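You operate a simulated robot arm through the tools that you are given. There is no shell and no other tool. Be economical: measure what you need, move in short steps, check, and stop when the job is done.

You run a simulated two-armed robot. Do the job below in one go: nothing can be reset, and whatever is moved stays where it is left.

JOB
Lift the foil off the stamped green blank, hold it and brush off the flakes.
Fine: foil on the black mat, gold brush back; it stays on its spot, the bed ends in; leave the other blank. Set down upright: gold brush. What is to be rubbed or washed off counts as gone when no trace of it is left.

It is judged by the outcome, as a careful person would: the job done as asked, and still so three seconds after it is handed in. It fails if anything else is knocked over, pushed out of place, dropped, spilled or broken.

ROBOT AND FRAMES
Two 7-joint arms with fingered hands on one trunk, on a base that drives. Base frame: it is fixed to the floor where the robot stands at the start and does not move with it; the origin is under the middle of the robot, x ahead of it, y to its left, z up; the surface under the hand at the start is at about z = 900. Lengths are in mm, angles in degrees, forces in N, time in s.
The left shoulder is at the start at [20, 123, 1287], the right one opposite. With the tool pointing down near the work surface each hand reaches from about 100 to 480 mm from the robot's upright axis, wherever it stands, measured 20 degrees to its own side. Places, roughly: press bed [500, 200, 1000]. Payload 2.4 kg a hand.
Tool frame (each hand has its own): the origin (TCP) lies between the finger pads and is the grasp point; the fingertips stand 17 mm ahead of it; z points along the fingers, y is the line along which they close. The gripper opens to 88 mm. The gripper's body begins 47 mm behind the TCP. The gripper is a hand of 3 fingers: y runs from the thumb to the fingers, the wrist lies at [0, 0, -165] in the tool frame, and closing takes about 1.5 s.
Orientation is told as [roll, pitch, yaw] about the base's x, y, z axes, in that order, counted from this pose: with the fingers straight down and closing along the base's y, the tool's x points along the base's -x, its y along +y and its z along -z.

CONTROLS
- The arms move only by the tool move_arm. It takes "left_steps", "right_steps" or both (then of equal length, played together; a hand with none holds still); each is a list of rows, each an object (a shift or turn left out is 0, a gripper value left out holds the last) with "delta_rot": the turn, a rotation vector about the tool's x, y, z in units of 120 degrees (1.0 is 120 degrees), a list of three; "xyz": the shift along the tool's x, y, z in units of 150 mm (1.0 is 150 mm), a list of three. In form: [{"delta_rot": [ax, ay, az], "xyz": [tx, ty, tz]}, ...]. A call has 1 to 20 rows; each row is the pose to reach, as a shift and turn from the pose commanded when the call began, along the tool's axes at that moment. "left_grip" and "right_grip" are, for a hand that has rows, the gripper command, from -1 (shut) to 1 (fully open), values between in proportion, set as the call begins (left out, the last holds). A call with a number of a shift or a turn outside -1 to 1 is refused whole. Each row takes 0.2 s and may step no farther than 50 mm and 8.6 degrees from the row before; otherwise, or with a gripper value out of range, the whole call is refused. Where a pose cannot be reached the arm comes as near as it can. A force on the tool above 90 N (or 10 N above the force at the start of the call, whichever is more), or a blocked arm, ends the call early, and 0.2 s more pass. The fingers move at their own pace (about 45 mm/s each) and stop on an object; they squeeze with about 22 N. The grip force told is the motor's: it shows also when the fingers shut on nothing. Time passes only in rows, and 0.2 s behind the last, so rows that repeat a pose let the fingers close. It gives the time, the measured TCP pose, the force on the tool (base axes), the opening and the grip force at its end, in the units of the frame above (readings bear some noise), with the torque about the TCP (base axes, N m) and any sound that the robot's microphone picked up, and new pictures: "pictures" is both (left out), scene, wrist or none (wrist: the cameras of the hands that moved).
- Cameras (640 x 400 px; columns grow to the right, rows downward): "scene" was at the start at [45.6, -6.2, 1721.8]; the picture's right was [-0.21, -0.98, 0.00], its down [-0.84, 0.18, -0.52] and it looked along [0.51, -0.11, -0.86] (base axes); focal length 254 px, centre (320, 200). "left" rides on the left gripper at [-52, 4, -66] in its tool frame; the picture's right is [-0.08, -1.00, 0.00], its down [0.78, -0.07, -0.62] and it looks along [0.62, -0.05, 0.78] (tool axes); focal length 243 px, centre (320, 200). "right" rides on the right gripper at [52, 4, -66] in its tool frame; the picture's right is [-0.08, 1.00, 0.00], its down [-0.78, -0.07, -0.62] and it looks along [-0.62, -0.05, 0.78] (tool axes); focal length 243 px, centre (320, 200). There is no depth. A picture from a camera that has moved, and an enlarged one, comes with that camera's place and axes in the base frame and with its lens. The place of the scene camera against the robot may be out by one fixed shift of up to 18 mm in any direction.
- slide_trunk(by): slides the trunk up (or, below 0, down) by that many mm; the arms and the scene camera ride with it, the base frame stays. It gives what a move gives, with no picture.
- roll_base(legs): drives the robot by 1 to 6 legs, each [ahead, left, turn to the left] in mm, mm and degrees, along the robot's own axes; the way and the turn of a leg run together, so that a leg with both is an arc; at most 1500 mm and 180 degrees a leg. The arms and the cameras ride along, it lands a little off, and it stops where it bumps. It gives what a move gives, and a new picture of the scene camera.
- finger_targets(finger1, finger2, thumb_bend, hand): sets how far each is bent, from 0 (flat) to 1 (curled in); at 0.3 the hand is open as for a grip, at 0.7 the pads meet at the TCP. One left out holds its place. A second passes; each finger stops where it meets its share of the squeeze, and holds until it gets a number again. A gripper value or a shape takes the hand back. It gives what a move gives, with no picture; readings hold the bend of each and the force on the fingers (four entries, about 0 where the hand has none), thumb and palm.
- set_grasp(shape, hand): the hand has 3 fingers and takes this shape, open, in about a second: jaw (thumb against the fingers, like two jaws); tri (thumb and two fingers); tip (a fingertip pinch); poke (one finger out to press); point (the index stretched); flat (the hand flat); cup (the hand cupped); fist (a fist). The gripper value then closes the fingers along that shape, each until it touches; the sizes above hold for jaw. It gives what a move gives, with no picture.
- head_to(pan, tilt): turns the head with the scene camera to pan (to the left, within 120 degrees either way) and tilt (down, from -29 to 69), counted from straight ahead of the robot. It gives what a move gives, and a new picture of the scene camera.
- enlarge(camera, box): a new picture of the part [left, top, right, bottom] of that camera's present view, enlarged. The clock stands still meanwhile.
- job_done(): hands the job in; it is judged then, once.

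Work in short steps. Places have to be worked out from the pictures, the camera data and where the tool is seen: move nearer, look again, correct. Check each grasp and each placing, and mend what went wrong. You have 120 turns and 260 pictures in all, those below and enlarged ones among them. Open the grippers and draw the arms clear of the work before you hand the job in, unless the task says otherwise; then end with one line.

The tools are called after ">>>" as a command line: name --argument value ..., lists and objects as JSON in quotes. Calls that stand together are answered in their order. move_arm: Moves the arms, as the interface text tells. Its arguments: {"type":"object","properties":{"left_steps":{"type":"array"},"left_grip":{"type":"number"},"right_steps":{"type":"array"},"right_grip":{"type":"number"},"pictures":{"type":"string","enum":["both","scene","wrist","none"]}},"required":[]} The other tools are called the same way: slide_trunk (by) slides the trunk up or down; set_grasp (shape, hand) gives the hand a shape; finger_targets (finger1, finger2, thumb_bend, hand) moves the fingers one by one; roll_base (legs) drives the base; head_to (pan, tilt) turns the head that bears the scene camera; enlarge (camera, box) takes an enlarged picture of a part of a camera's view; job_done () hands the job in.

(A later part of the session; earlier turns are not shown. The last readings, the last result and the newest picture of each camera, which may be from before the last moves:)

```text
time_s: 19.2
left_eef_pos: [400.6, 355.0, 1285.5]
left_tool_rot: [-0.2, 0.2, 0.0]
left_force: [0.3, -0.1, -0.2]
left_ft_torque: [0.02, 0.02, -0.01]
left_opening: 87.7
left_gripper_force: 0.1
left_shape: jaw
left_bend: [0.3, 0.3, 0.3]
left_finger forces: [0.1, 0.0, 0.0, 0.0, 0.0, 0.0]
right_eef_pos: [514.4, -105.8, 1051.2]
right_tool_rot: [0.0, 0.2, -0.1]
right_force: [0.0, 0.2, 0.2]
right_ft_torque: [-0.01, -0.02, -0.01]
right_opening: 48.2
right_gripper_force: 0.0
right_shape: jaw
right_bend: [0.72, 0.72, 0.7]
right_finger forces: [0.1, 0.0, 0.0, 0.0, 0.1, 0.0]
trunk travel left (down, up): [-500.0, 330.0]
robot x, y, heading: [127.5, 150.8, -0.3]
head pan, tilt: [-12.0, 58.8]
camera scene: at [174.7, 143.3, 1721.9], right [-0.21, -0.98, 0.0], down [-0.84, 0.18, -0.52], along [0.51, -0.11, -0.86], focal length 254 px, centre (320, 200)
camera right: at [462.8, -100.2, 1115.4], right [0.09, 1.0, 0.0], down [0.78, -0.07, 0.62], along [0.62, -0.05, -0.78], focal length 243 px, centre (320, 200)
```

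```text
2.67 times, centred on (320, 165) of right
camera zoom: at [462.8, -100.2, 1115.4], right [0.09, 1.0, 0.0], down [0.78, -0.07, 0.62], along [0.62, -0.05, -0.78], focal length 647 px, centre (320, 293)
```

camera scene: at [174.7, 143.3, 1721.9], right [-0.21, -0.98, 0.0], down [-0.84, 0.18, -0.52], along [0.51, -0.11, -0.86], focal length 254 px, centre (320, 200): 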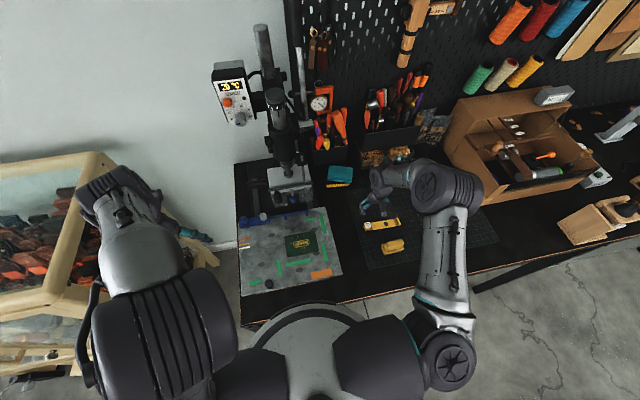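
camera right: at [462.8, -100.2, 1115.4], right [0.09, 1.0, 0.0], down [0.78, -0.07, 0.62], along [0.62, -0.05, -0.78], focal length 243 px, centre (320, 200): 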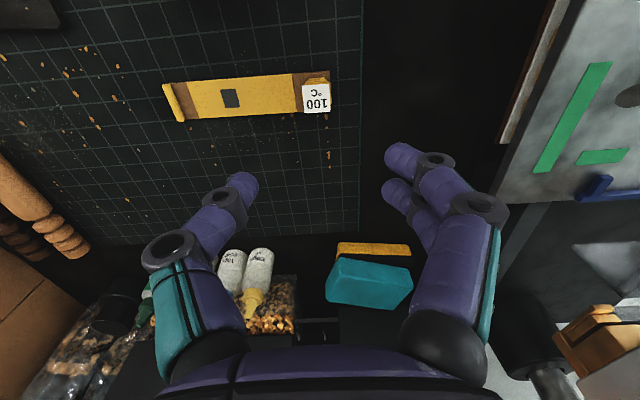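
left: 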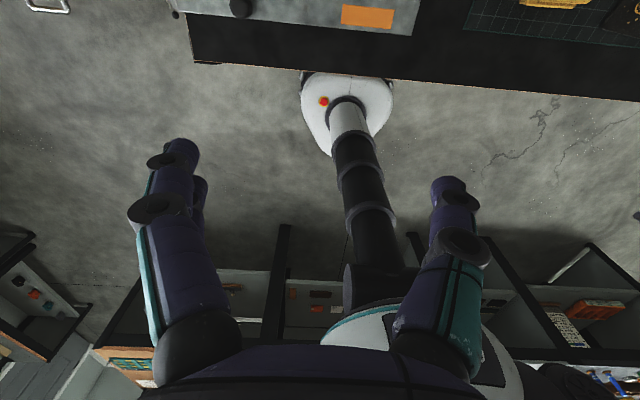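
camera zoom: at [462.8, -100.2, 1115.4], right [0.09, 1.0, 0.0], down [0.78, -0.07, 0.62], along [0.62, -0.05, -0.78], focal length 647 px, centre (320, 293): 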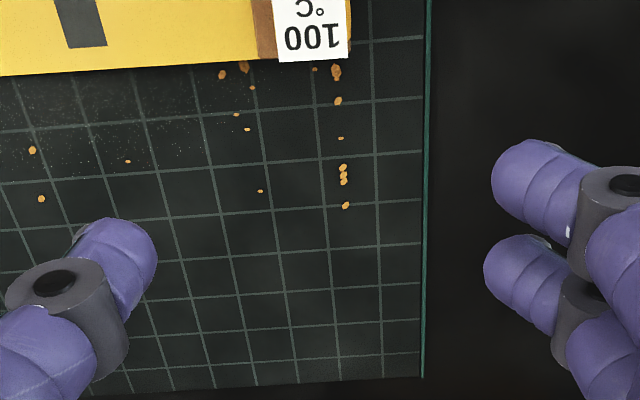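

The stamped blank shows flakes around the stamp, spanning about x 442–511, y 86–180. The previous move had too large a step, so I redo it to view the brush.

>>> move_arm --right_steps '[{"xyz": [0.2, -0.1, 0]}, {"xyz": [0.4, -0.22, 0]}, {"xyz": [0.58, -0.34, 0]}]' --pictures "none"

>>> enlarge --camera "right" --box '[200, 90, 440, 240]'

>>> enlarge --camera "scene" --box '[350, 200, 450, 270]'

```text
time_s: 20.0
left_eef_pos: [401.5, 354.3, 1285.9]
left_tool_rot: [0.1, 0.1, -0.2]
left_force: [-0.6, -0.1, 0.5]
left_ft_torque: [-0.01, -0.01, 0.0]
left_opening: 87.9
left_gripper_force: 0.0
left_shape: jaw
left_bend: [0.3, 0.3, 0.3]
left_finger forces: [0.0, 0.1, 0.0, 0.1, 0.0, 0.0]
right_eef_pos: [427.0, -157.2, 1050.6]
right_tool_rot: [0.1, 0.0, 0.1]
right_force: [-0.3, 0.4, -0.8]
right_ft_torque: [0.0, -0.01, 0.01]
right_opening: 47.7
right_gripper_force: 0.1
right_shape: jaw
right_bend: [0.72, 0.72, 0.7]
right_finger forces: [0.1, 0.0, 0.0, 0.0, 0.0, 0.0]
trunk travel left (down, up): [-500.0, 330.0]
robot x, y, heading: [128.8, 152.7, 0.1]
head pan, tilt: [-12.0, 58.8]
```

```text
2.67 times, centred on (320, 165) of right
camera zoom: at [374.9, -151.8, 1114.7], right [0.09, 1.0, 0.0], down [0.78, -0.07, 0.62], along [0.62, -0.05, -0.78], focal length 647 px, centre (320, 293)
```

zoom: 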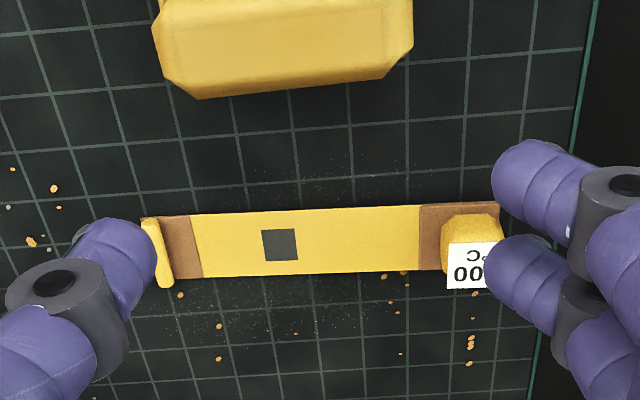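

```text
5.71 times, centred on (400, 235) of scene
camera zoom: at [174.5, 142.5, 1721.8], right [-0.21, -0.98, 0.0], down [-0.84, 0.18, -0.52], along [0.51, -0.11, -0.86], focal length 1450 px, centre (-137, 0)
```

zoom: 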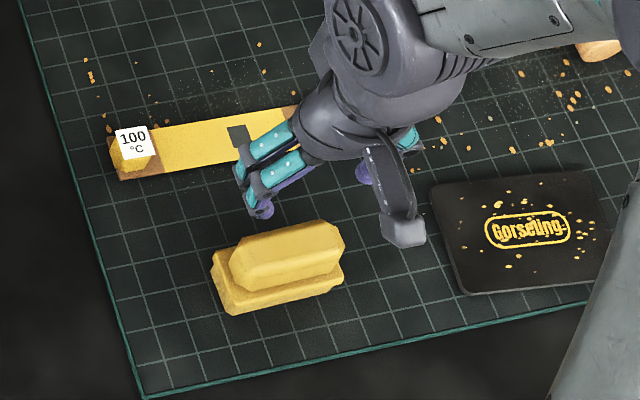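

>>> enlarge --camera "right" --box '[200, 0, 440, 150]'

```text
2.67 times, centred on (320, 75) of right
camera zoom: at [374.9, -151.8, 1114.7], right [0.09, 1.0, 0.0], down [0.78, -0.07, 0.62], along [0.62, -0.05, -0.78], focal length 647 px, centre (320, 533)
```

zoom: 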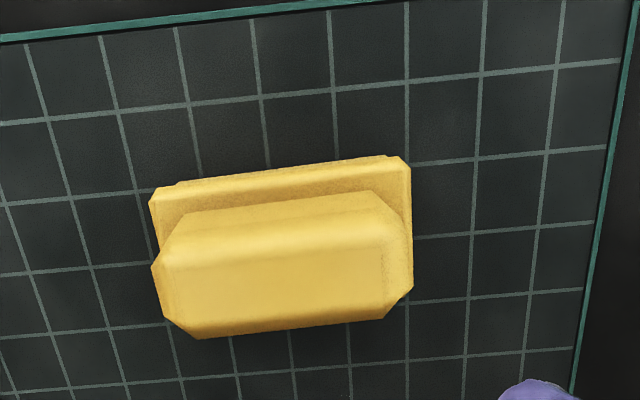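

Brush centre is about [429,-166], long axis along y, with a narrower handle on top. I'll turn the right hand +90° yaw to grip it across its width and see it end-on.

>>> move_arm --right_steps '[{"delta_rot": [0, 0, -0.07], "xyz": [0, -0.06, -0.05]}, {"delta_rot": [0, 0, -0.14], "xyz": [0, -0.06, -0.05]}, {"delta_rot": [0, 0, -0.21], "xyz": [0, -0.06, -0.05]}, {"delta_rot": [0, 0, -0.28], "xyz": [0, -0.06, -0.05]}, {"delta_rot": [0, 0, -0.35], "xyz": [0, -0.06, -0.05]}, {"delta_rot": [0, 0, -0.42], "xyz": [0, -0.06, -0.05]}, {"delta_rot": [0, 0, -0.49], "xyz": [0, -0.06, -0.05]}, {"delta_rot": [0, 0, -0.56], "xyz": [0, -0.06, -0.05]}, {"delta_rot": [0, 0, -0.63], "xyz": [0, -0.06, -0.05]}, {"delta_rot": [0, 0, -0.7], "xyz": [0, -0.06, -0.05]}, {"delta_rot": [0, 0, -0.75], "xyz": [0, -0.06, -0.05]}]' --right_grip 0.6

```text
time_s: 22.4
left_eef_pos: [401.2, 353.8, 1285.8]
left_tool_rot: [0.0, 0.1, 0.0]
left_force: [-0.4, -0.1, -0.3]
left_ft_torque: [-0.01, 0.0, 0.02]
left_opening: 87.8
left_gripper_force: 0.1
left_shape: jaw
left_bend: [0.3, 0.3, 0.3]
left_finger forces: [0.0, 0.1, 0.0, 0.0, 0.0, 0.1]
right_eef_pos: [427.7, -165.9, 1057.8]
right_tool_rot: [0.0, -0.1, 90.0]
right_force: [0.4, 0.7, -0.1]
right_ft_torque: [-0.01, -0.01, 0.02]
right_opening: 70.1
right_gripper_force: 0.0
right_shape: jaw
right_bend: [0.59, 0.59, 0.55]
right_finger forces: [0.0, 0.1, 0.1, 0.0, 0.1, 0.0]
trunk travel left (down, up): [-500.0, 330.0]
robot x, y, heading: [130.8, 152.6, -0.1]
head pan, tilt: [-12.0, 58.8]
camera scene: at [175.2, 142.9, 1721.8], right [-0.21, -0.98, 0.0], down [-0.84, 0.18, -0.52], along [0.51, -0.11, -0.86], focal length 254 px, centre (320, 200)
camera right: at [422.9, -218.0, 1122.3], right [-1.0, 0.08, 0.0], down [0.07, 0.78, 0.62], along [0.05, 0.62, -0.78], focal length 243 px, centre (320, 200)
```

scene: 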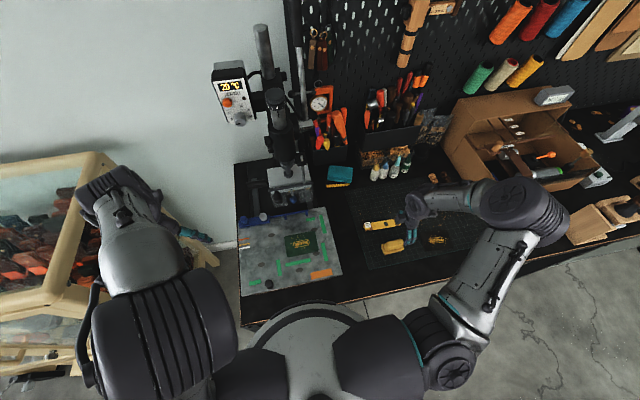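
right: 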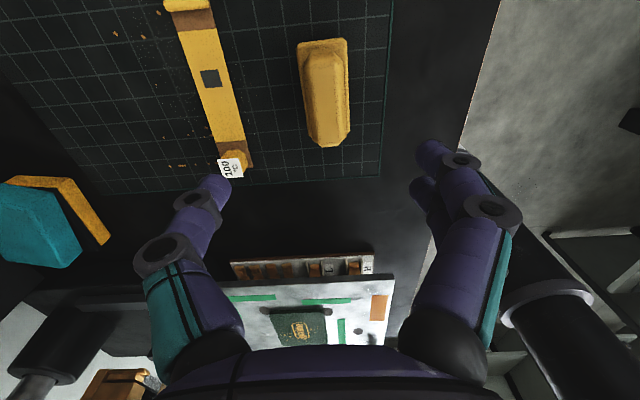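

>>> enlarge --camera "right" --box '[260, 20, 400, 170]'

```text
2.67 times, centred on (330, 95) of right
camera zoom: at [422.9, -218.0, 1122.3], right [-1.0, 0.08, 0.0], down [0.07, 0.78, 0.62], along [0.05, 0.62, -0.78], focal length 647 px, centre (293, 480)
```

zoom: 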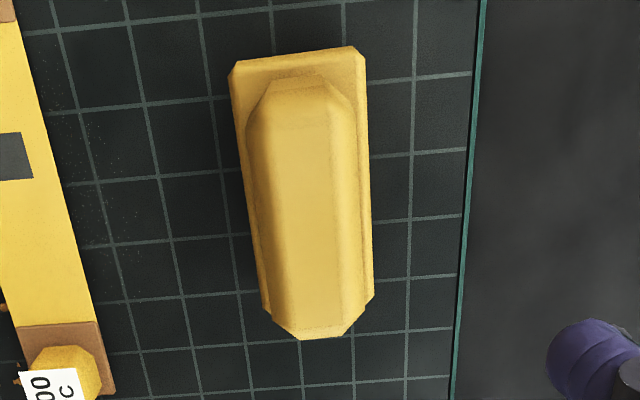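

Descend straddling the brush (tips ±35 mm in x, brush ±20) to TCP z≈937, no contact expected.

>>> move_arm --right_steps '[{"xyz": [0, 0, 0.25]}, {"xyz": [0, 0, 0.5]}, {"xyz": [0, 0, 0.7]}, {"xyz": [0, 0, 0.8]}, {"xyz": [0, 0, 0.8]}]' --pictures "wrist"

>>> enlarge --camera "scene" --box '[350, 200, 450, 270]'

```text
time_s: 23.6
left_eef_pos: [401.9, 353.2, 1287.0]
left_tool_rot: [0.1, 0.0, -0.1]
left_force: [-0.7, 0.5, 1.0]
left_ft_torque: [-0.01, -0.02, -0.01]
left_opening: 87.8
left_gripper_force: 0.0
left_shape: jaw
left_bend: [0.3, 0.3, 0.3]
left_finger forces: [0.1, 0.0, 0.1, 0.0, 0.0, 0.0]
right_eef_pos: [429.2, -167.4, 937.3]
right_tool_rot: [0.0, 0.0, 90.0]
right_force: [0.3, -0.2, 0.6]
right_ft_torque: [-0.01, 0.01, 0.0]
right_opening: 70.1
right_gripper_force: 0.0
right_shape: jaw
right_bend: [0.59, 0.59, 0.55]
right_finger forces: [0.0, 0.0, 0.0, 0.0, 0.0, 0.0]
trunk travel left (down, up): [-500.0, 330.0]
robot x, y, heading: [131.5, 152.1, 0.0]
head pan, tilt: [-12.0, 58.8]
camera right: at [424.4, -218.4, 1001.3], right [-1.0, 0.09, 0.0], down [0.07, 0.78, 0.62], along [0.05, 0.62, -0.78], focal length 243 px, centre (320, 200)
```

right: 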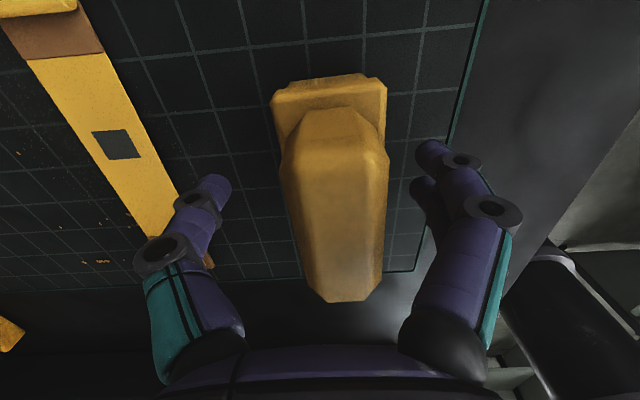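

```text
5.71 times, centred on (400, 235) of scene
camera zoom: at [175.2, 142.9, 1721.8], right [-0.21, -0.98, 0.0], down [-0.84, 0.18, -0.52], along [0.51, -0.11, -0.86], focal length 1450 px, centre (-137, 0)
```

zoom: 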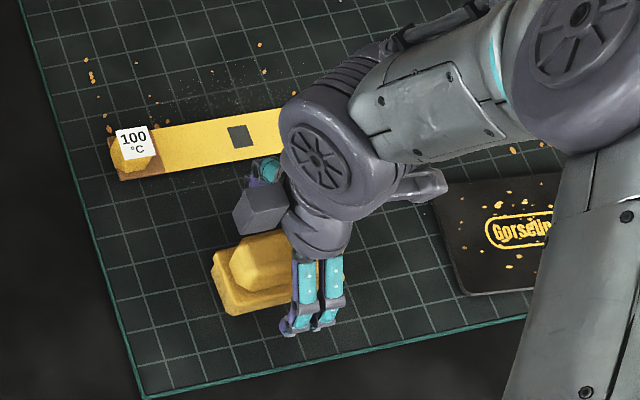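

Handle top works out to z≈956, centre y≈-168, so the hand is well placed. I'll raise 5 mm to grip the handle, not the base, and close.

>>> move_arm --right_steps '[{"xyz": [0, 0, -0.035]}, {"xyz": [0, 0, -0.035]}, {"xyz": [0, 0, -0.035]}, {"xyz": [0, 0, -0.035]}, {"xyz": [0, 0, -0.035]}, {"xyz": [0, 0, -0.035]}, {"xyz": [0, 0, -0.035]}]' --right_grip -1 --pictures "wrist"

```text
time_s: 25.2
left_eef_pos: [401.4, 354.9, 1285.6]
left_tool_rot: [-0.1, 0.0, -0.1]
left_force: [0.5, -0.6, -0.3]
left_ft_torque: [0.0, -0.01, -0.02]
left_opening: 87.7
left_gripper_force: 0.1
left_shape: jaw
left_bend: [0.3, 0.3, 0.3]
left_finger forces: [0.0, 0.0, 0.0, 0.0, 0.0, 0.0]
right_eef_pos: [428.9, -165.6, 944.0]
right_tool_rot: [-0.1, 0.0, 89.9]
right_force: [0.6, -4.5, 23.7]
right_ft_torque: [-0.08, 0.22, 0.07]
right_opening: 26.5
right_gripper_force: 21.6
right_shape: jaw
right_bend: [0.75, 0.75, 0.71]
right_finger forces: [22.8, 19.3, 0.1, 0.0, 28.4, 0.0]
trunk travel left (down, up): [-500.0, 330.0]
robot x, y, heading: [130.7, 148.9, -0.1]
head pan, tilt: [-12.0, 58.8]
camera right: at [423.8, -217.9, 1007.6], right [-1.0, 0.09, 0.0], down [0.07, 0.78, 0.62], along [0.06, 0.62, -0.78], focal length 243 px, centre (320, 200)
```

right: 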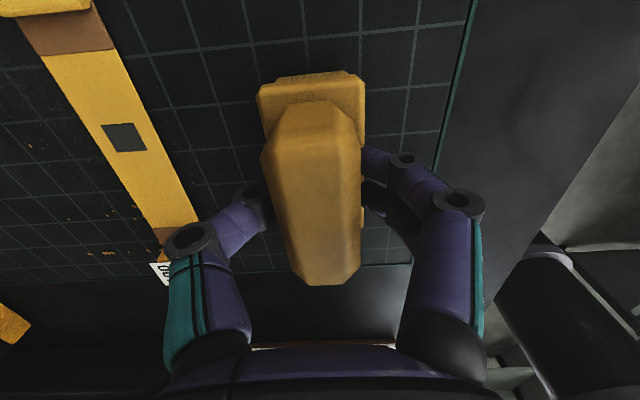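

Brush gripped (26.5 mm). I'll lift it and hold it up. The left hand goes to the "poke" shape for holding the blank.

>>> move_arm --right_steps '[{"xyz": [0, 0, -0.2]}, {"xyz": [0, 0, -0.5]}, {"xyz": [0, 0, -0.8]}, {"xyz": [0, 0, -1.0]}]' --pictures "wrist"

>>> set_grasp --hand "left" --shape "poke"

>>> enlarge --camera "left" --box '[0, 0, 640, 400]'

```text
time_s: 26.2
left_eef_pos: [401.6, 355.0, 1285.3]
left_tool_rot: [0.0, 0.1, -0.1]
left_force: [0.3, -1.2, 0.5]
left_ft_torque: [0.04, 0.03, -0.01]
left_opening: 88.1
left_gripper_force: 0.0
left_shape: jaw
left_bend: [0.3, 0.3, 0.3]
left_finger forces: [0.0, 0.0, 0.0, 0.0, 0.0, 0.1]
right_eef_pos: [428.1, -164.3, 1092.7]
right_tool_rot: [0.1, 0.0, 89.9]
right_force: [0.8, 0.2, -0.5]
right_ft_torque: [0.01, 0.0, 0.02]
right_opening: 24.9
right_gripper_force: 21.3
right_shape: jaw
right_bend: [0.74, 0.74, 0.7]
right_finger forces: [9.0, 9.0, 0.2, 0.0, 20.4, 0.1]
trunk travel left (down, up): [-500.0, 330.0]
robot x, y, heading: [131.2, 149.4, -0.3]
head pan, tilt: [-12.0, 58.8]
camera right: at [423.6, -217.0, 1157.4], right [-1.0, 0.09, 0.0], down [0.07, 0.78, 0.62], along [0.05, 0.62, -0.78], focal length 243 px, centre (320, 200)
```

right: 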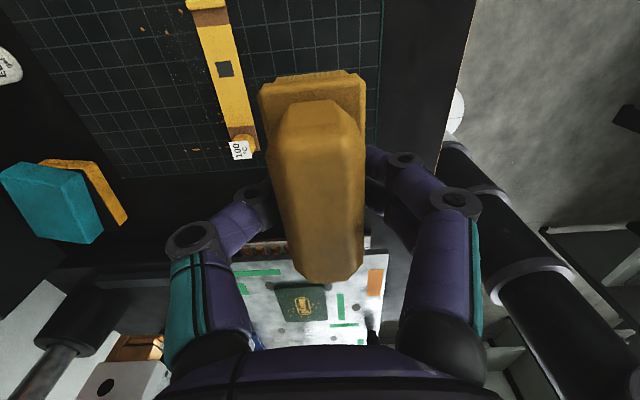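

```text
time_s: 27.1
left_eef_pos: [402.5, 354.2, 1286.4]
left_tool_rot: [-0.1, 0.1, -0.1]
left_force: [-0.3, -0.5, 0.5]
left_ft_torque: [-0.03, 0.0, 0.03]
left_opening: 0.0
left_gripper_force: 0.0
left_shape: poke
left_bend: [1.0, 1.0, 0.45]
left_finger forces: [0.1, 0.1, 0.0, 0.1, 0.0, 0.0]
right_eef_pos: [429.0, -165.3, 1092.5]
right_tool_rot: [0.1, -0.1, 89.9]
right_force: [-0.8, 0.3, -0.7]
right_ft_torque: [-0.03, 0.01, -0.01]
right_opening: 25.2
right_gripper_force: 22.2
right_shape: jaw
right_bend: [0.74, 0.74, 0.7]
right_finger forces: [8.9, 9.0, 0.0, 0.0, 20.3, 0.0]
trunk travel left (down, up): [-500.0, 330.0]
robot x, y, heading: [130.3, 150.1, 0.1]
head pan, tilt: [-12.0, 58.8]
```

```text
1.00 times, centred on (320, 200) of left (not enlarged: the box is as wide or as high as the picture)
camera zoom: at [454.5, 358.6, 1351.5], right [0.08, -1.0, 0.0], down [-0.78, -0.06, 0.62], along [-0.62, -0.05, -0.78], focal length 243 px, centre (320, 200)
```

zoom: 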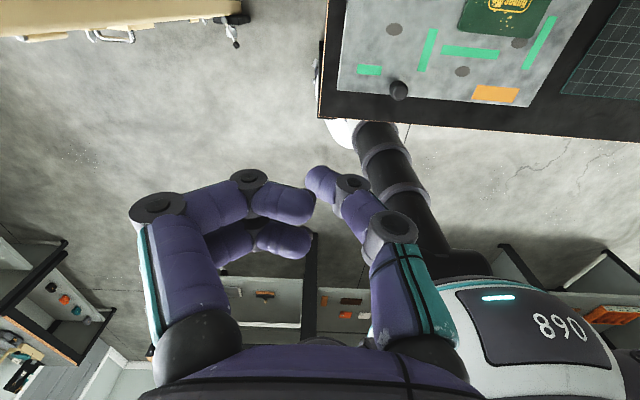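

>>> set_grasp --hand "left" --shape "point"

>>> enlarge --camera "left" --box '[0, 0, 640, 400]'

>>> enlarge --camera "scene" --box '[70, 150, 330, 300]'

```text
time_s: 28.0
left_eef_pos: [401.0, 353.2, 1286.6]
left_tool_rot: [0.1, 0.1, -0.1]
left_force: [-0.1, 0.9, -0.6]
left_ft_torque: [0.02, -0.01, 0.0]
left_opening: 0.0
left_gripper_force: 0.0
left_shape: point
left_bend: [0.28, 1.0, 0.93]
left_finger forces: [0.0, 0.0, 0.0, 0.1, 0.0, 0.1]
right_eef_pos: [429.2, -164.8, 1093.3]
right_tool_rot: [0.0, 0.0, 89.9]
right_force: [0.1, -0.6, -1.3]
right_ft_torque: [-0.01, -0.01, -0.02]
right_opening: 25.1
right_gripper_force: 21.7
right_shape: jaw
right_bend: [0.74, 0.74, 0.7]
right_finger forces: [9.0, 9.0, 0.1, 0.0, 20.3, 0.0]
trunk travel left (down, up): [-500.0, 330.0]
robot x, y, heading: [125.5, 148.8, -0.1]
head pan, tilt: [-12.0, 58.8]
```

```text
1.00 times, centred on (320, 200) of left (not enlarged: the box is as wide or as high as the picture)
camera zoom: at [454.5, 358.6, 1351.5], right [0.08, -1.0, 0.0], down [-0.78, -0.06, 0.62], along [-0.62, -0.05, -0.78], focal length 243 px, centre (320, 200)
```

zoom: 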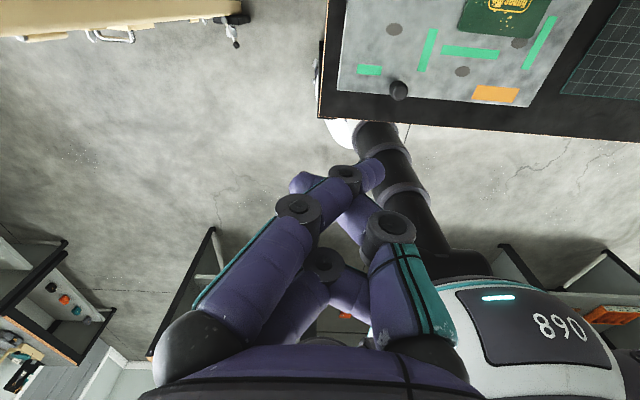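

```text
2.46 times, centred on (200, 225) of scene
camera zoom: at [175.2, 142.9, 1721.8], right [-0.21, -0.98, 0.0], down [-0.84, 0.18, -0.52], along [0.51, -0.11, -0.86], focal length 625 px, centre (615, 138)
```

zoom: 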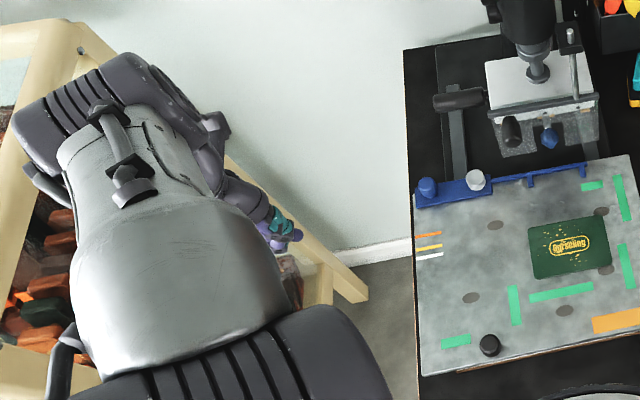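

The left hand's shapes would cover flakes on the left side, while the blank's right third is free of them. So the right hand should hold there and the left should brush. I'll set the brush back on its spot, upright.

>>> move_arm --right_steps '[{"xyz": [0, 0, 0.3]}, {"xyz": [0, 0, 0.6]}, {"xyz": [0, 0, 0.85]}, {"xyz": [0, 0, 0.95]}, {"xyz": [0, 0, 0.98]}, {"xyz": [0, 0, 1.0]}]' --pictures "none"

>>> set_grasp --hand "left" --shape "jaw"

```text
time_s: 29.4
left_eef_pos: [401.4, 354.0, 1286.0]
left_tool_rot: [0.0, 0.1, 0.0]
left_force: [-0.3, 0.5, 0.6]
left_ft_torque: [0.0, -0.03, -0.02]
left_opening: 0.0
left_gripper_force: 0.1
left_shape: point
left_bend: [0.28, 1.0, 0.94]
left_finger forces: [0.1, 0.0, 0.0, 0.1, 0.0, 0.0]
right_eef_pos: [429.0, -165.4, 945.8]
right_tool_rot: [0.0, 0.0, 90.0]
right_force: [-0.3, -1.0, 4.6]
right_ft_torque: [0.01, 0.07, 0.0]
right_opening: 24.9
right_gripper_force: 21.8
right_shape: jaw
right_bend: [0.74, 0.74, 0.7]
right_finger forces: [9.1, 9.4, 0.1, 0.0, 20.1, 0.0]
trunk travel left (down, up): [-500.0, 330.0]
robot x, y, heading: [127.2, 150.0, 0.3]
head pan, tilt: [-12.0, 58.8]
```

```text
time_s: 30.3
left_eef_pos: [401.4, 355.6, 1285.3]
left_tool_rot: [0.1, 0.1, -0.1]
left_force: [0.0, 0.5, 0.0]
left_ft_torque: [0.0, 0.0, 0.01]
left_opening: 61.8
left_gripper_force: 0.1
left_shape: jaw
left_bend: [0.3, 0.74, 0.33]
left_finger forces: [0.0, 0.0, 0.0, 0.0, 0.0, 0.1]
right_eef_pos: [428.7, -165.4, 945.2]
right_tool_rot: [0.0, 0.1, 89.8]
right_force: [-0.3, -0.9, 5.4]
right_ft_torque: [0.02, 0.07, 0.01]
right_opening: 25.2
right_gripper_force: 22.4
right_shape: jaw
right_bend: [0.74, 0.74, 0.7]
right_finger forces: [9.3, 9.3, 0.0, 0.1, 20.1, 0.0]
trunk travel left (down, up): [-500.0, 330.0]
robot x, y, heading: [131.3, 152.0, -0.0]
head pan, tilt: [-12.0, 58.8]
```

Brush is resting (5 N contact). Open, then rise.

>>> move_arm --right_steps '[{}, {}, {}, {}, {}]' --right_grip 0.6 --pictures "none"

>>> move_arm --right_steps '[{"xyz": [0, 0, -0.25]}, {"xyz": [0, 0, -0.5]}, {"xyz": [0, 0, -0.8]}, {"xyz": [0, 0, -1.0]}]' --pictures "both"

```text
time_s: 31.5
left_eef_pos: [402.8, 353.7, 1285.8]
left_tool_rot: [0.0, 0.1, -0.1]
left_force: [-1.0, 0.0, 0.1]
left_ft_torque: [-0.02, 0.01, 0.0]
left_opening: 62.0
left_gripper_force: 0.0
left_shape: jaw
left_bend: [0.3, 0.74, 0.33]
left_finger forces: [0.0, 0.0, 0.1, 0.1, 0.0, 0.0]
right_eef_pos: [429.6, -166.1, 944.8]
right_tool_rot: [0.0, 0.0, 89.9]
right_force: [-0.3, 0.6, 0.5]
right_ft_torque: [-0.01, 0.02, 0.0]
right_opening: 70.3
right_gripper_force: 0.0
right_shape: jaw
right_bend: [0.59, 0.59, 0.55]
right_finger forces: [0.0, 0.0, 0.1, 0.1, 0.0, 0.0]
trunk travel left (down, up): [-500.0, 330.0]
robot x, y, heading: [129.2, 149.6, -0.1]
head pan, tilt: [-12.0, 58.8]
```

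```text
time_s: 32.5
left_eef_pos: [402.1, 354.7, 1285.8]
left_tool_rot: [0.0, 0.2, -0.1]
left_force: [0.2, -0.4, 0.1]
left_ft_torque: [-0.01, 0.01, -0.01]
left_opening: 62.0
left_gripper_force: 0.0
left_shape: jaw
left_bend: [0.3, 0.74, 0.33]
left_finger forces: [0.0, 0.1, 0.0, 0.1, 0.0, 0.1]
right_eef_pos: [427.6, -166.6, 1092.9]
right_tool_rot: [0.0, 0.0, 89.8]
right_force: [0.2, 0.8, 0.1]
right_ft_torque: [0.01, -0.03, -0.01]
right_opening: 70.1
right_gripper_force: 0.0
right_shape: jaw
right_bend: [0.59, 0.59, 0.55]
right_finger forces: [0.0, 0.0, 0.0, 0.1, 0.1, 0.0]
trunk travel left (down, up): [-500.0, 330.0]
robot x, y, heading: [129.0, 153.6, 0.1]
head pan, tilt: [-12.0, 58.8]
camera scene: at [174.9, 143.0, 1721.8], right [-0.21, -0.98, 0.0], down [-0.84, 0.18, -0.52], along [0.51, -0.11, -0.86], focal length 254 px, centre (320, 200)
camera right: at [422.9, -218.9, 1157.7], right [-1.0, 0.09, 0.0], down [0.07, 0.78, 0.62], along [0.05, 0.62, -0.78], focal length 243 px, centre (320, 200)
```

scene: 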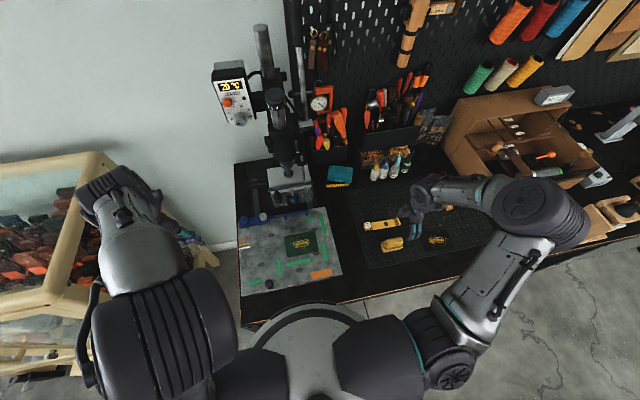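
right: 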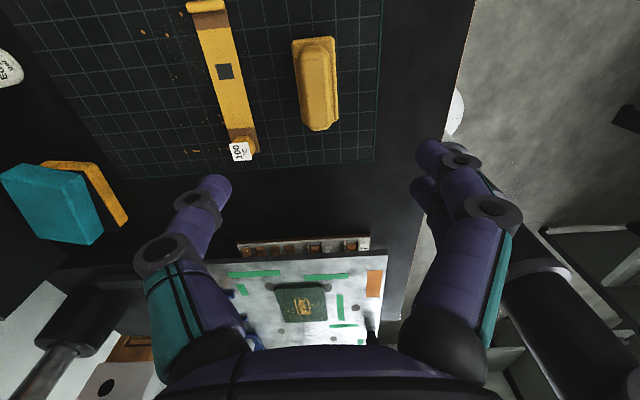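

Brush sits as before. I'll raise and unwind the right hand, then drive right so the left hand can take the brush.

>>> move_arm --right_steps '[{"xyz": [0, 0, -0.2], "delta_rot": [0, 0, 0.07]}, {"xyz": [0, 0.1, -0.4], "delta_rot": [0, 0, 0.14]}, {"xyz": [0, 0.2, -0.6], "delta_rot": [0, 0, 0.21]}, {"xyz": [0, 0.3, -0.8], "delta_rot": [0, 0, 0.28]}, {"xyz": [0, 0.4, -0.9], "delta_rot": [0, 0, 0.35]}, {"xyz": [0, 0.5, -1.0], "delta_rot": [0, 0, 0.42]}, {"xyz": [0, 0.6, -1.0], "delta_rot": [0, 0, 0.49]}, {"xyz": [0, 0.6, -1.0], "delta_rot": [0, 0, 0.56]}, {"xyz": [0, 0.6, -1.0], "delta_rot": [0, 0, 0.63]}, {"xyz": [0, 0.6, -1.0], "delta_rot": [0, 0, 0.7]}, {"xyz": [0, 0.6, -1.0], "delta_rot": [0, 0, 0.75]}]' --pictures "none"

>>> roll_base --legs '[[0, -300, 0]]'

```text
time_s: 34.9
left_eef_pos: [402.3, 354.3, 1286.0]
left_tool_rot: [0.1, 0.1, -0.1]
left_force: [0.2, -0.5, -0.1]
left_ft_torque: [0.01, -0.01, -0.01]
left_opening: 62.1
left_gripper_force: 0.0
left_shape: jaw
left_bend: [0.3, 0.73, 0.33]
left_finger forces: [0.0, 0.0, 0.0, 0.1, 0.0, 0.1]
right_eef_pos: [335.7, -165.9, 1243.0]
right_tool_rot: [0.0, 0.0, -0.2]
right_force: [0.8, -0.1, -0.3]
right_ft_torque: [0.02, 0.02, -0.02]
right_opening: 70.2
right_gripper_force: 0.1
right_shape: jaw
right_bend: [0.59, 0.59, 0.55]
right_finger forces: [0.1, 0.0, 0.0, 0.0, 0.1, 0.0]
right hand out of reach, approached as far as the arm can: row 6
trunk travel left (down, up): [-500.0, 330.0]
robot x, y, heading: [128.8, 151.1, 0.1]
head pan, tilt: [-12.0, 58.8]
```

```text
time_s: 37.0
left_eef_pos: [402.3, 50.3, 1286.1]
left_tool_rot: [0.0, 0.0, -0.6]
left_force: [0.6, -0.7, 0.4]
left_ft_torque: [0.0, -0.02, -0.03]
left_opening: 62.1
left_gripper_force: 0.0
left_shape: jaw
left_bend: [0.3, 0.72, 0.33]
left_finger forces: [0.0, 0.0, 0.1, 0.1, 0.0, 0.1]
right_eef_pos: [332.9, -470.0, 1244.0]
right_tool_rot: [0.1, -0.1, -0.6]
right_force: [0.6, -0.8, -0.2]
right_ft_torque: [-0.01, 0.0, 0.01]
right_opening: 70.3
right_gripper_force: 0.1
right_shape: jaw
right_bend: [0.59, 0.59, 0.55]
right_finger forces: [0.1, 0.1, 0.1, 0.0, 0.0, 0.1]
trunk travel left (down, up): [-500.0, 330.0]
robot x, y, heading: [131.8, -149.8, -0.2]
head pan, tilt: [-12.0, 58.8]
camera scene: at [173.3, -158.9, 1721.8], right [-0.22, -0.98, 0.0], down [-0.83, 0.19, -0.52], along [0.51, -0.11, -0.86], focal length 254 px, centre (320, 200)
```

scene: 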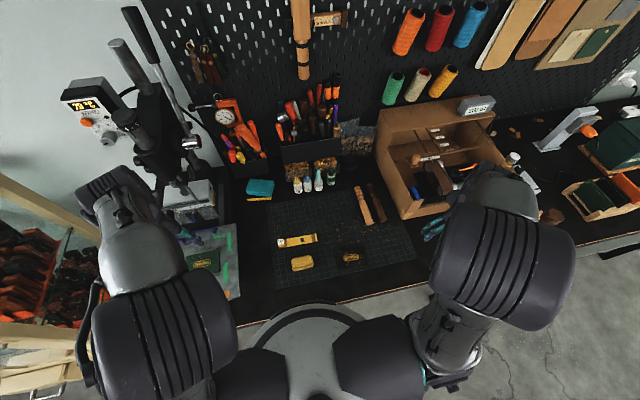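

Left hand goes over the brush, turning +90° yaw on the way (so its camera is on the left side).

>>> move_arm --left_steps '[{"xyz": [-0.02, -0.1, 0.1], "delta_rot": [0, 0, -0.07]}, {"xyz": [-0.04, -0.2, 0.2], "delta_rot": [0, 0, -0.14]}, {"xyz": [-0.06, -0.3, 0.3], "delta_rot": [0, 0, -0.21]}, {"xyz": [-0.08, -0.4, 0.4], "delta_rot": [0, 0, -0.28]}, {"xyz": [-0.1, -0.5, 0.5], "delta_rot": [0, 0, -0.35]}, {"xyz": [-0.12, -0.6, 0.6], "delta_rot": [0, 0, -0.42]}, {"xyz": [-0.14, -0.7, 0.7], "delta_rot": [0, 0, -0.49]}, {"xyz": [-0.16, -0.8, 0.8], "delta_rot": [0, 0, -0.56]}, {"xyz": [-0.18, -0.9, 0.85], "delta_rot": [0, 0, -0.63]}, {"xyz": [-0.18, -1.0, 0.9], "delta_rot": [0, 0, -0.7]}, {"xyz": [-0.18, -1.0, 0.9], "delta_rot": [0, 0, -0.75]}]' --left_grip 0.6

```text
time_s: 39.4
left_eef_pos: [424.1, -63.8, 1147.6]
left_tool_rot: [0.1, 0.7, 89.4]
left_force: [-0.3, 0.0, 0.6]
left_ft_torque: [0.0, 0.02, -0.02]
left_opening: 13.1
left_gripper_force: 0.1
left_shape: jaw
left_bend: [0.59, 0.76, 0.6]
left_finger forces: [0.0, 0.0, 0.0, 0.0, 0.0, 0.0]
left hand out of reach, approached as far as the arm can: row 10, 11
right_eef_pos: [333.3, -470.9, 1244.6]
right_tool_rot: [-0.1, 0.0, -0.7]
right_force: [0.0, -0.3, -0.4]
right_ft_torque: [0.01, 0.04, -0.01]
right_opening: 70.4
right_gripper_force: 0.0
right_shape: jaw
right_bend: [0.59, 0.59, 0.55]
right_finger forces: [0.0, 0.1, 0.1, 0.0, 0.0, 0.0]
trunk travel left (down, up): [-500.0, 330.0]
robot x, y, heading: [121.7, -153.2, -0.8]
head pan, tilt: [-12.0, 58.8]
camera scene: at [173.3, -157.7, 1721.8], right [-0.22, -0.98, 0.0], down [-0.83, 0.19, -0.52], along [0.51, -0.11, -0.86], focal length 254 px, centre (320, 200)
camera left: at [420.5, -11.5, 1213.1], right [1.0, 0.07, 0.0], down [0.06, -0.78, 0.63], along [0.05, -0.63, -0.78], focal length 243 px, centre (320, 200)
```

scene: 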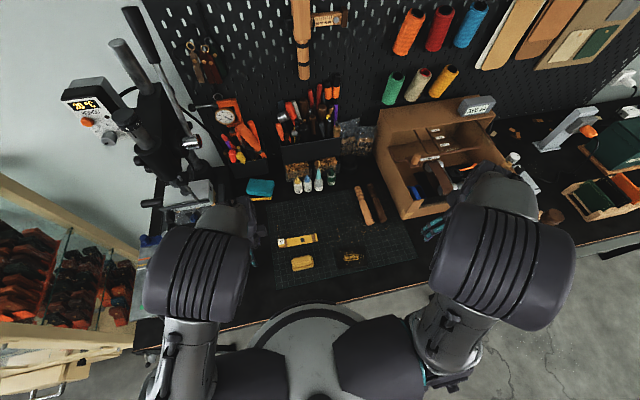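
left: 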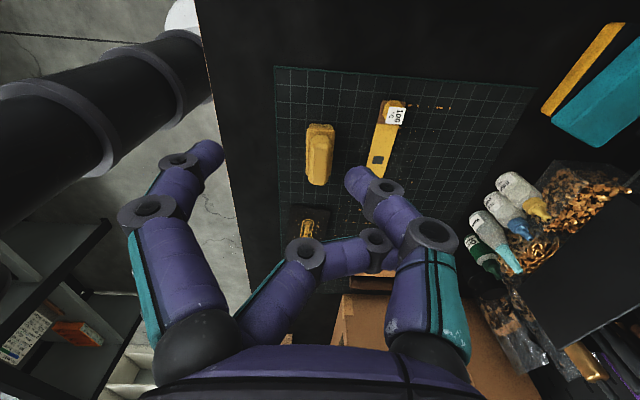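

Yaw works but the cross-reach is limited, and one left finger looks hooked behind the thumb from the earlier shapes. I'll untangle it.

>>> finger_targets --hand "left" --thumb_bend 0.0 --finger1 0.3 --finger2 0.3

>>> roll_base --legs '[[0, -130, 0]]'

>>> enlarge --camera "left" --box '[0, 0, 640, 400]'

```text
time_s: 40.4
left_eef_pos: [424.6, -63.9, 1147.1]
left_tool_rot: [0.0, 0.6, 89.2]
left_force: [-0.6, 0.4, 0.5]
left_ft_torque: [-0.02, -0.03, -0.02]
left_opening: 70.8
left_gripper_force: 0.0
left_shape: fingers
left_bend: [0.3, 0.43, 0.27]
left_finger forces: [0.1, 0.0, 0.0, 0.0, 0.0, 0.0]
right_eef_pos: [333.4, -468.8, 1243.5]
right_tool_rot: [0.0, 0.0, -0.6]
right_force: [-0.5, -0.2, -0.9]
right_ft_torque: [0.01, 0.04, -0.01]
right_opening: 70.4
right_gripper_force: 0.1
right_shape: jaw
right_bend: [0.59, 0.59, 0.55]
right_finger forces: [0.0, 0.0, 0.0, 0.0, 0.0, 0.1]
trunk travel left (down, up): [-500.0, 330.0]
robot x, y, heading: [127.0, -151.3, -0.5]
head pan, tilt: [-12.0, 58.8]
```

```text
time_s: 41.6
left_eef_pos: [422.4, -195.1, 1146.9]
left_tool_rot: [0.0, 0.5, 89.2]
left_force: [0.7, 0.6, -0.5]
left_ft_torque: [-0.02, 0.01, 0.01]
left_opening: 71.5
left_gripper_force: 0.0
left_shape: fingers
left_bend: [0.3, 0.43, 0.27]
left_finger forces: [0.1, 0.0, 0.0, 0.0, 0.0, 0.0]
right_eef_pos: [330.6, -598.6, 1243.7]
right_tool_rot: [0.0, 0.0, -0.7]
right_force: [-0.3, 0.5, -0.5]
right_ft_torque: [0.04, -0.02, 0.03]
right_opening: 70.3
right_gripper_force: 0.1
right_shape: jaw
right_bend: [0.59, 0.59, 0.55]
right_finger forces: [0.1, 0.0, 0.0, 0.0, 0.0, 0.0]
trunk travel left (down, up): [-500.0, 330.0]
robot x, y, heading: [127.7, -284.1, -0.7]
head pan, tilt: [-12.0, 58.8]
camera scene: at [171.9, -288.8, 1721.8], right [-0.22, -0.98, 0.0], down [-0.83, 0.19, -0.52], along [0.51, -0.11, -0.86], focal length 254 px, centre (320, 200)
```

scene: 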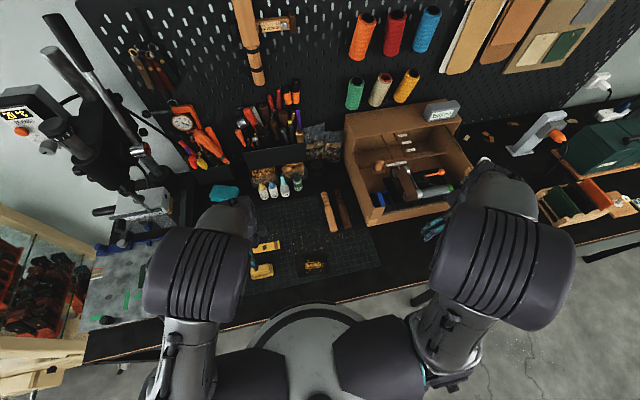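

```text
1.00 times, centred on (320, 200) of left (not enlarged: the box is as wide or as high as the picture)
camera zoom: at [419.5, -142.4, 1213.4], right [1.0, 0.07, 0.0], down [0.05, -0.78, 0.63], along [0.04, -0.63, -0.78], focal length 243 px, centre (320, 200)
```

zoom: 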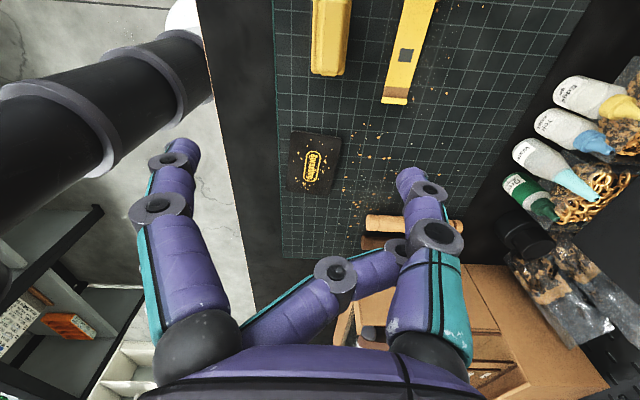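

>>> finger_targets --hand "left" --thumb_bend 0.0 --finger1 0.1 --finger2 0.1

>>> enlarge --camera "left" --box '[0, 0, 640, 400]'

```text
time_s: 42.6
left_eef_pos: [421.9, -194.8, 1148.0]
left_tool_rot: [0.1, 0.7, 89.1]
left_force: [0.0, -0.2, -0.2]
left_ft_torque: [0.01, 0.0, 0.0]
left_opening: 91.8
left_gripper_force: 0.1
left_shape: fingers
left_bend: [0.1, 0.36, 0.24]
left_finger forces: [0.1, 0.0, 0.0, 0.0, 0.0, 0.1]
right_eef_pos: [331.9, -597.7, 1243.1]
right_tool_rot: [0.0, -0.1, -0.7]
right_force: [-0.2, 0.1, 0.7]
right_ft_torque: [-0.05, -0.01, 0.01]
right_opening: 70.4
right_gripper_force: 0.2
right_shape: jaw
right_bend: [0.59, 0.59, 0.55]
right_finger forces: [0.0, 0.0, 0.0, 0.0, 0.1, 0.1]
trunk travel left (down, up): [-500.0, 330.0]
robot x, y, heading: [129.1, -281.6, -0.8]
head pan, tilt: [-12.0, 58.8]
```

```text
1.00 times, centred on (320, 200) of left (not enlarged: the box is as wide or as high as the picture)
camera zoom: at [419.5, -141.3, 1213.3], right [1.0, 0.07, 0.0], down [0.05, -0.78, 0.63], along [0.04, -0.63, -0.78], focal length 243 px, centre (320, 200)
```

zoom: 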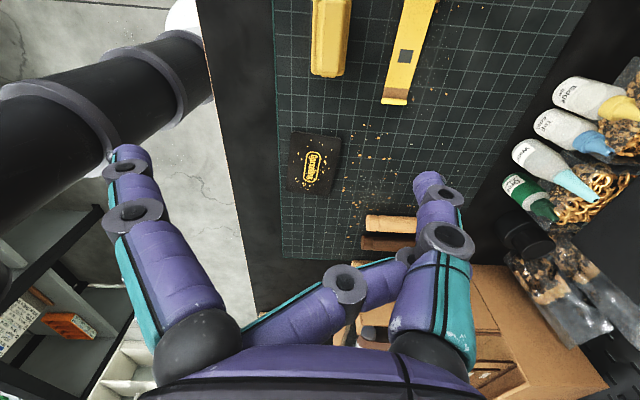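

Finger and thumb are interlocked. I'll undo the order they got in: point → poke (thumb out first) → jaw.

>>> set_grasp --hand "left" --shape "point"

>>> set_grasp --hand "left" --shape "poke"

>>> enlarge --camera "left" --box '[0, 0, 640, 400]'

```text
time_s: 43.5
left_eef_pos: [422.1, -195.3, 1147.3]
left_tool_rot: [0.0, 0.6, 89.1]
left_force: [0.6, -0.8, 0.0]
left_ft_torque: [-0.03, -0.02, -0.01]
left_opening: 0.0
left_gripper_force: 0.1
left_shape: point
left_bend: [0.22, 0.98, 0.95]
left_finger forces: [0.0, 0.0, 0.0, 0.1, 0.0, 0.1]
right_eef_pos: [330.9, -597.8, 1243.4]
right_tool_rot: [-0.1, -0.1, -0.7]
right_force: [-0.3, -0.1, -0.4]
right_ft_torque: [0.01, 0.04, 0.03]
right_opening: 70.2
right_gripper_force: 0.0
right_shape: jaw
right_bend: [0.59, 0.59, 0.55]
right_finger forces: [0.1, 0.1, 0.1, 0.0, 0.1, 0.1]
trunk travel left (down, up): [-500.0, 330.0]
robot x, y, heading: [127.0, -282.4, -0.9]
head pan, tilt: [-12.0, 58.8]
```

```text
time_s: 44.5
left_eef_pos: [422.7, -194.4, 1147.6]
left_tool_rot: [0.0, 0.6, 89.1]
left_force: [-0.3, 0.5, -0.2]
left_ft_torque: [0.02, 0.0, -0.03]
left_opening: 0.0
left_gripper_force: 0.1
left_shape: poke
left_bend: [1.0, 1.0, 1.0]
left_finger forces: [0.0, 0.0, 0.0, 0.1, 0.0, 0.1]
right_eef_pos: [331.0, -599.1, 1243.5]
right_tool_rot: [0.0, -0.1, -0.6]
right_force: [-0.7, -0.5, 0.4]
right_ft_torque: [-0.02, 0.02, 0.02]
right_opening: 70.5
right_gripper_force: 0.0
right_shape: jaw
right_bend: [0.59, 0.59, 0.55]
right_finger forces: [0.0, 0.1, 0.0, 0.1, 0.0, 0.1]
trunk travel left (down, up): [-500.0, 330.0]
robot x, y, heading: [123.6, -280.1, -0.7]
head pan, tilt: [-12.0, 58.8]
```

```text
1.00 times, centred on (320, 200) of left (not enlarged: the box is as wide or as high as the picture)
camera zoom: at [419.5, -141.1, 1213.3], right [1.0, 0.07, 0.0], down [0.05, -0.78, 0.63], along [0.04, -0.63, -0.78], focal length 243 px, centre (320, 200)
```

zoom: 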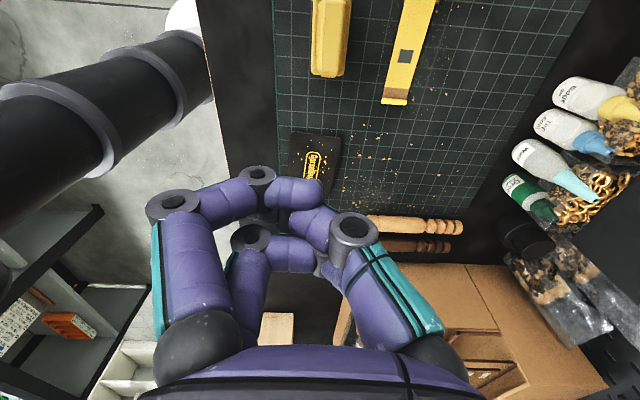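

Now open the fingers first, with thumb curled, then the thumb.

>>> finger_targets --hand "left" --finger1 0.2 --finger2 0.2 --thumb_bend 1.0

>>> enlarge --camera "left" --box '[0, 0, 640, 400]'

```text
time_s: 45.5
left_eef_pos: [421.8, -194.4, 1147.6]
left_tool_rot: [0.0, 0.6, 89.1]
left_force: [-0.9, 0.3, 0.9]
left_ft_torque: [-0.01, -0.01, -0.01]
left_opening: 14.6
left_gripper_force: 0.0
left_shape: fingers
left_bend: [0.34, 0.92, 0.95]
left_finger forces: [0.0, 0.0, 0.0, 0.0, 0.0, 0.0]
right_eef_pos: [329.7, -598.3, 1242.7]
right_tool_rot: [0.0, -0.1, -0.6]
right_force: [-0.2, 0.4, -0.6]
right_ft_torque: [0.02, 0.03, -0.04]
right_opening: 70.3
right_gripper_force: 0.0
right_shape: jaw
right_bend: [0.59, 0.59, 0.55]
right_finger forces: [0.1, 0.0, 0.0, 0.0, 0.0, 0.1]
trunk travel left (down, up): [-500.0, 330.0]
robot x, y, heading: [126.6, -282.5, -0.9]
head pan, tilt: [-12.0, 58.8]
```

```text
1.00 times, centred on (320, 200) of left (not enlarged: the box is as wide or as high as the picture)
camera zoom: at [419.5, -141.1, 1213.3], right [1.0, 0.07, 0.0], down [0.05, -0.78, 0.63], along [0.04, -0.63, -0.78], focal length 243 px, centre (320, 200)
```

zoom: 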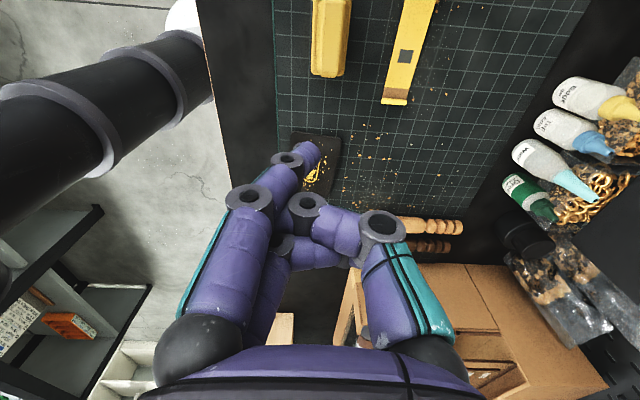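

The thumb lies over finger 2. I'll keep finger 2 fully curled and open the thumb first.

>>> finger_targets --hand "left" --finger1 1.0 --finger2 1.0 --thumb_bend 0.0

>>> finger_targets --hand "left" --thumb_bend 0.0

>>> enlarge --camera "left" --box '[0, 0, 640, 400]'

```text
time_s: 46.5
left_eef_pos: [423.8, -193.3, 1148.1]
left_tool_rot: [-0.1, 0.6, 89.0]
left_force: [-0.1, -1.2, -1.3]
left_ft_torque: [-0.02, 0.02, 0.0]
left_opening: 35.1
left_gripper_force: 0.0
left_shape: fingers
left_bend: [1.0, 0.87, 0.17]
left_finger forces: [0.0, 0.0, 0.0, 0.0, 0.1, 0.1]
right_eef_pos: [331.0, -598.6, 1243.3]
right_tool_rot: [0.0, 0.0, -0.8]
right_force: [0.6, -0.4, 0.0]
right_ft_torque: [0.01, -0.03, 0.03]
right_opening: 70.1
right_gripper_force: 0.1
right_shape: jaw
right_bend: [0.59, 0.59, 0.55]
right_finger forces: [0.0, 0.0, 0.0, 0.0, 0.0, 0.0]
trunk travel left (down, up): [-500.0, 330.0]
robot x, y, heading: [126.2, -277.1, -0.8]
head pan, tilt: [-12.0, 58.8]
```

```text
time_s: 47.5
left_eef_pos: [422.4, -194.2, 1148.2]
left_tool_rot: [0.0, 0.6, 89.1]
left_force: [0.5, 0.1, -0.8]
left_ft_torque: [0.02, -0.01, -0.01]
left_opening: 35.4
left_gripper_force: 0.0
left_shape: fingers
left_bend: [1.0, 0.88, 0.17]
left_finger forces: [0.1, 0.0, 0.0, 0.1, 0.1, 0.1]
right_eef_pos: [331.1, -598.1, 1243.8]
right_tool_rot: [0.0, 0.0, -0.7]
right_force: [0.7, 0.1, 0.1]
right_ft_torque: [0.01, 0.0, 0.0]
right_opening: 70.3
right_gripper_force: 0.0
right_shape: jaw
right_bend: [0.59, 0.59, 0.55]
right_finger forces: [0.0, 0.1, 0.0, 0.0, 0.0, 0.0]
trunk travel left (down, up): [-500.0, 330.0]
robot x, y, heading: [127.9, -281.2, -0.9]
head pan, tilt: [-12.0, 58.8]
```

```text
1.00 times, centred on (320, 200) of left (not enlarged: the box is as wide or as high as the picture)
camera zoom: at [419.5, -141.1, 1213.3], right [1.0, 0.07, 0.0], down [0.05, -0.78, 0.63], along [0.04, -0.63, -0.78], focal length 243 px, centre (320, 200)
```

zoom: 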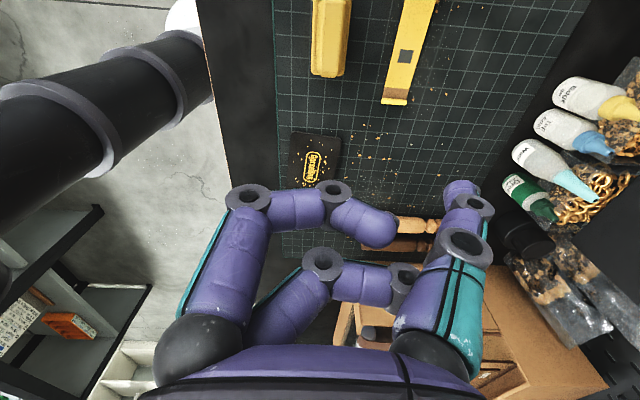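

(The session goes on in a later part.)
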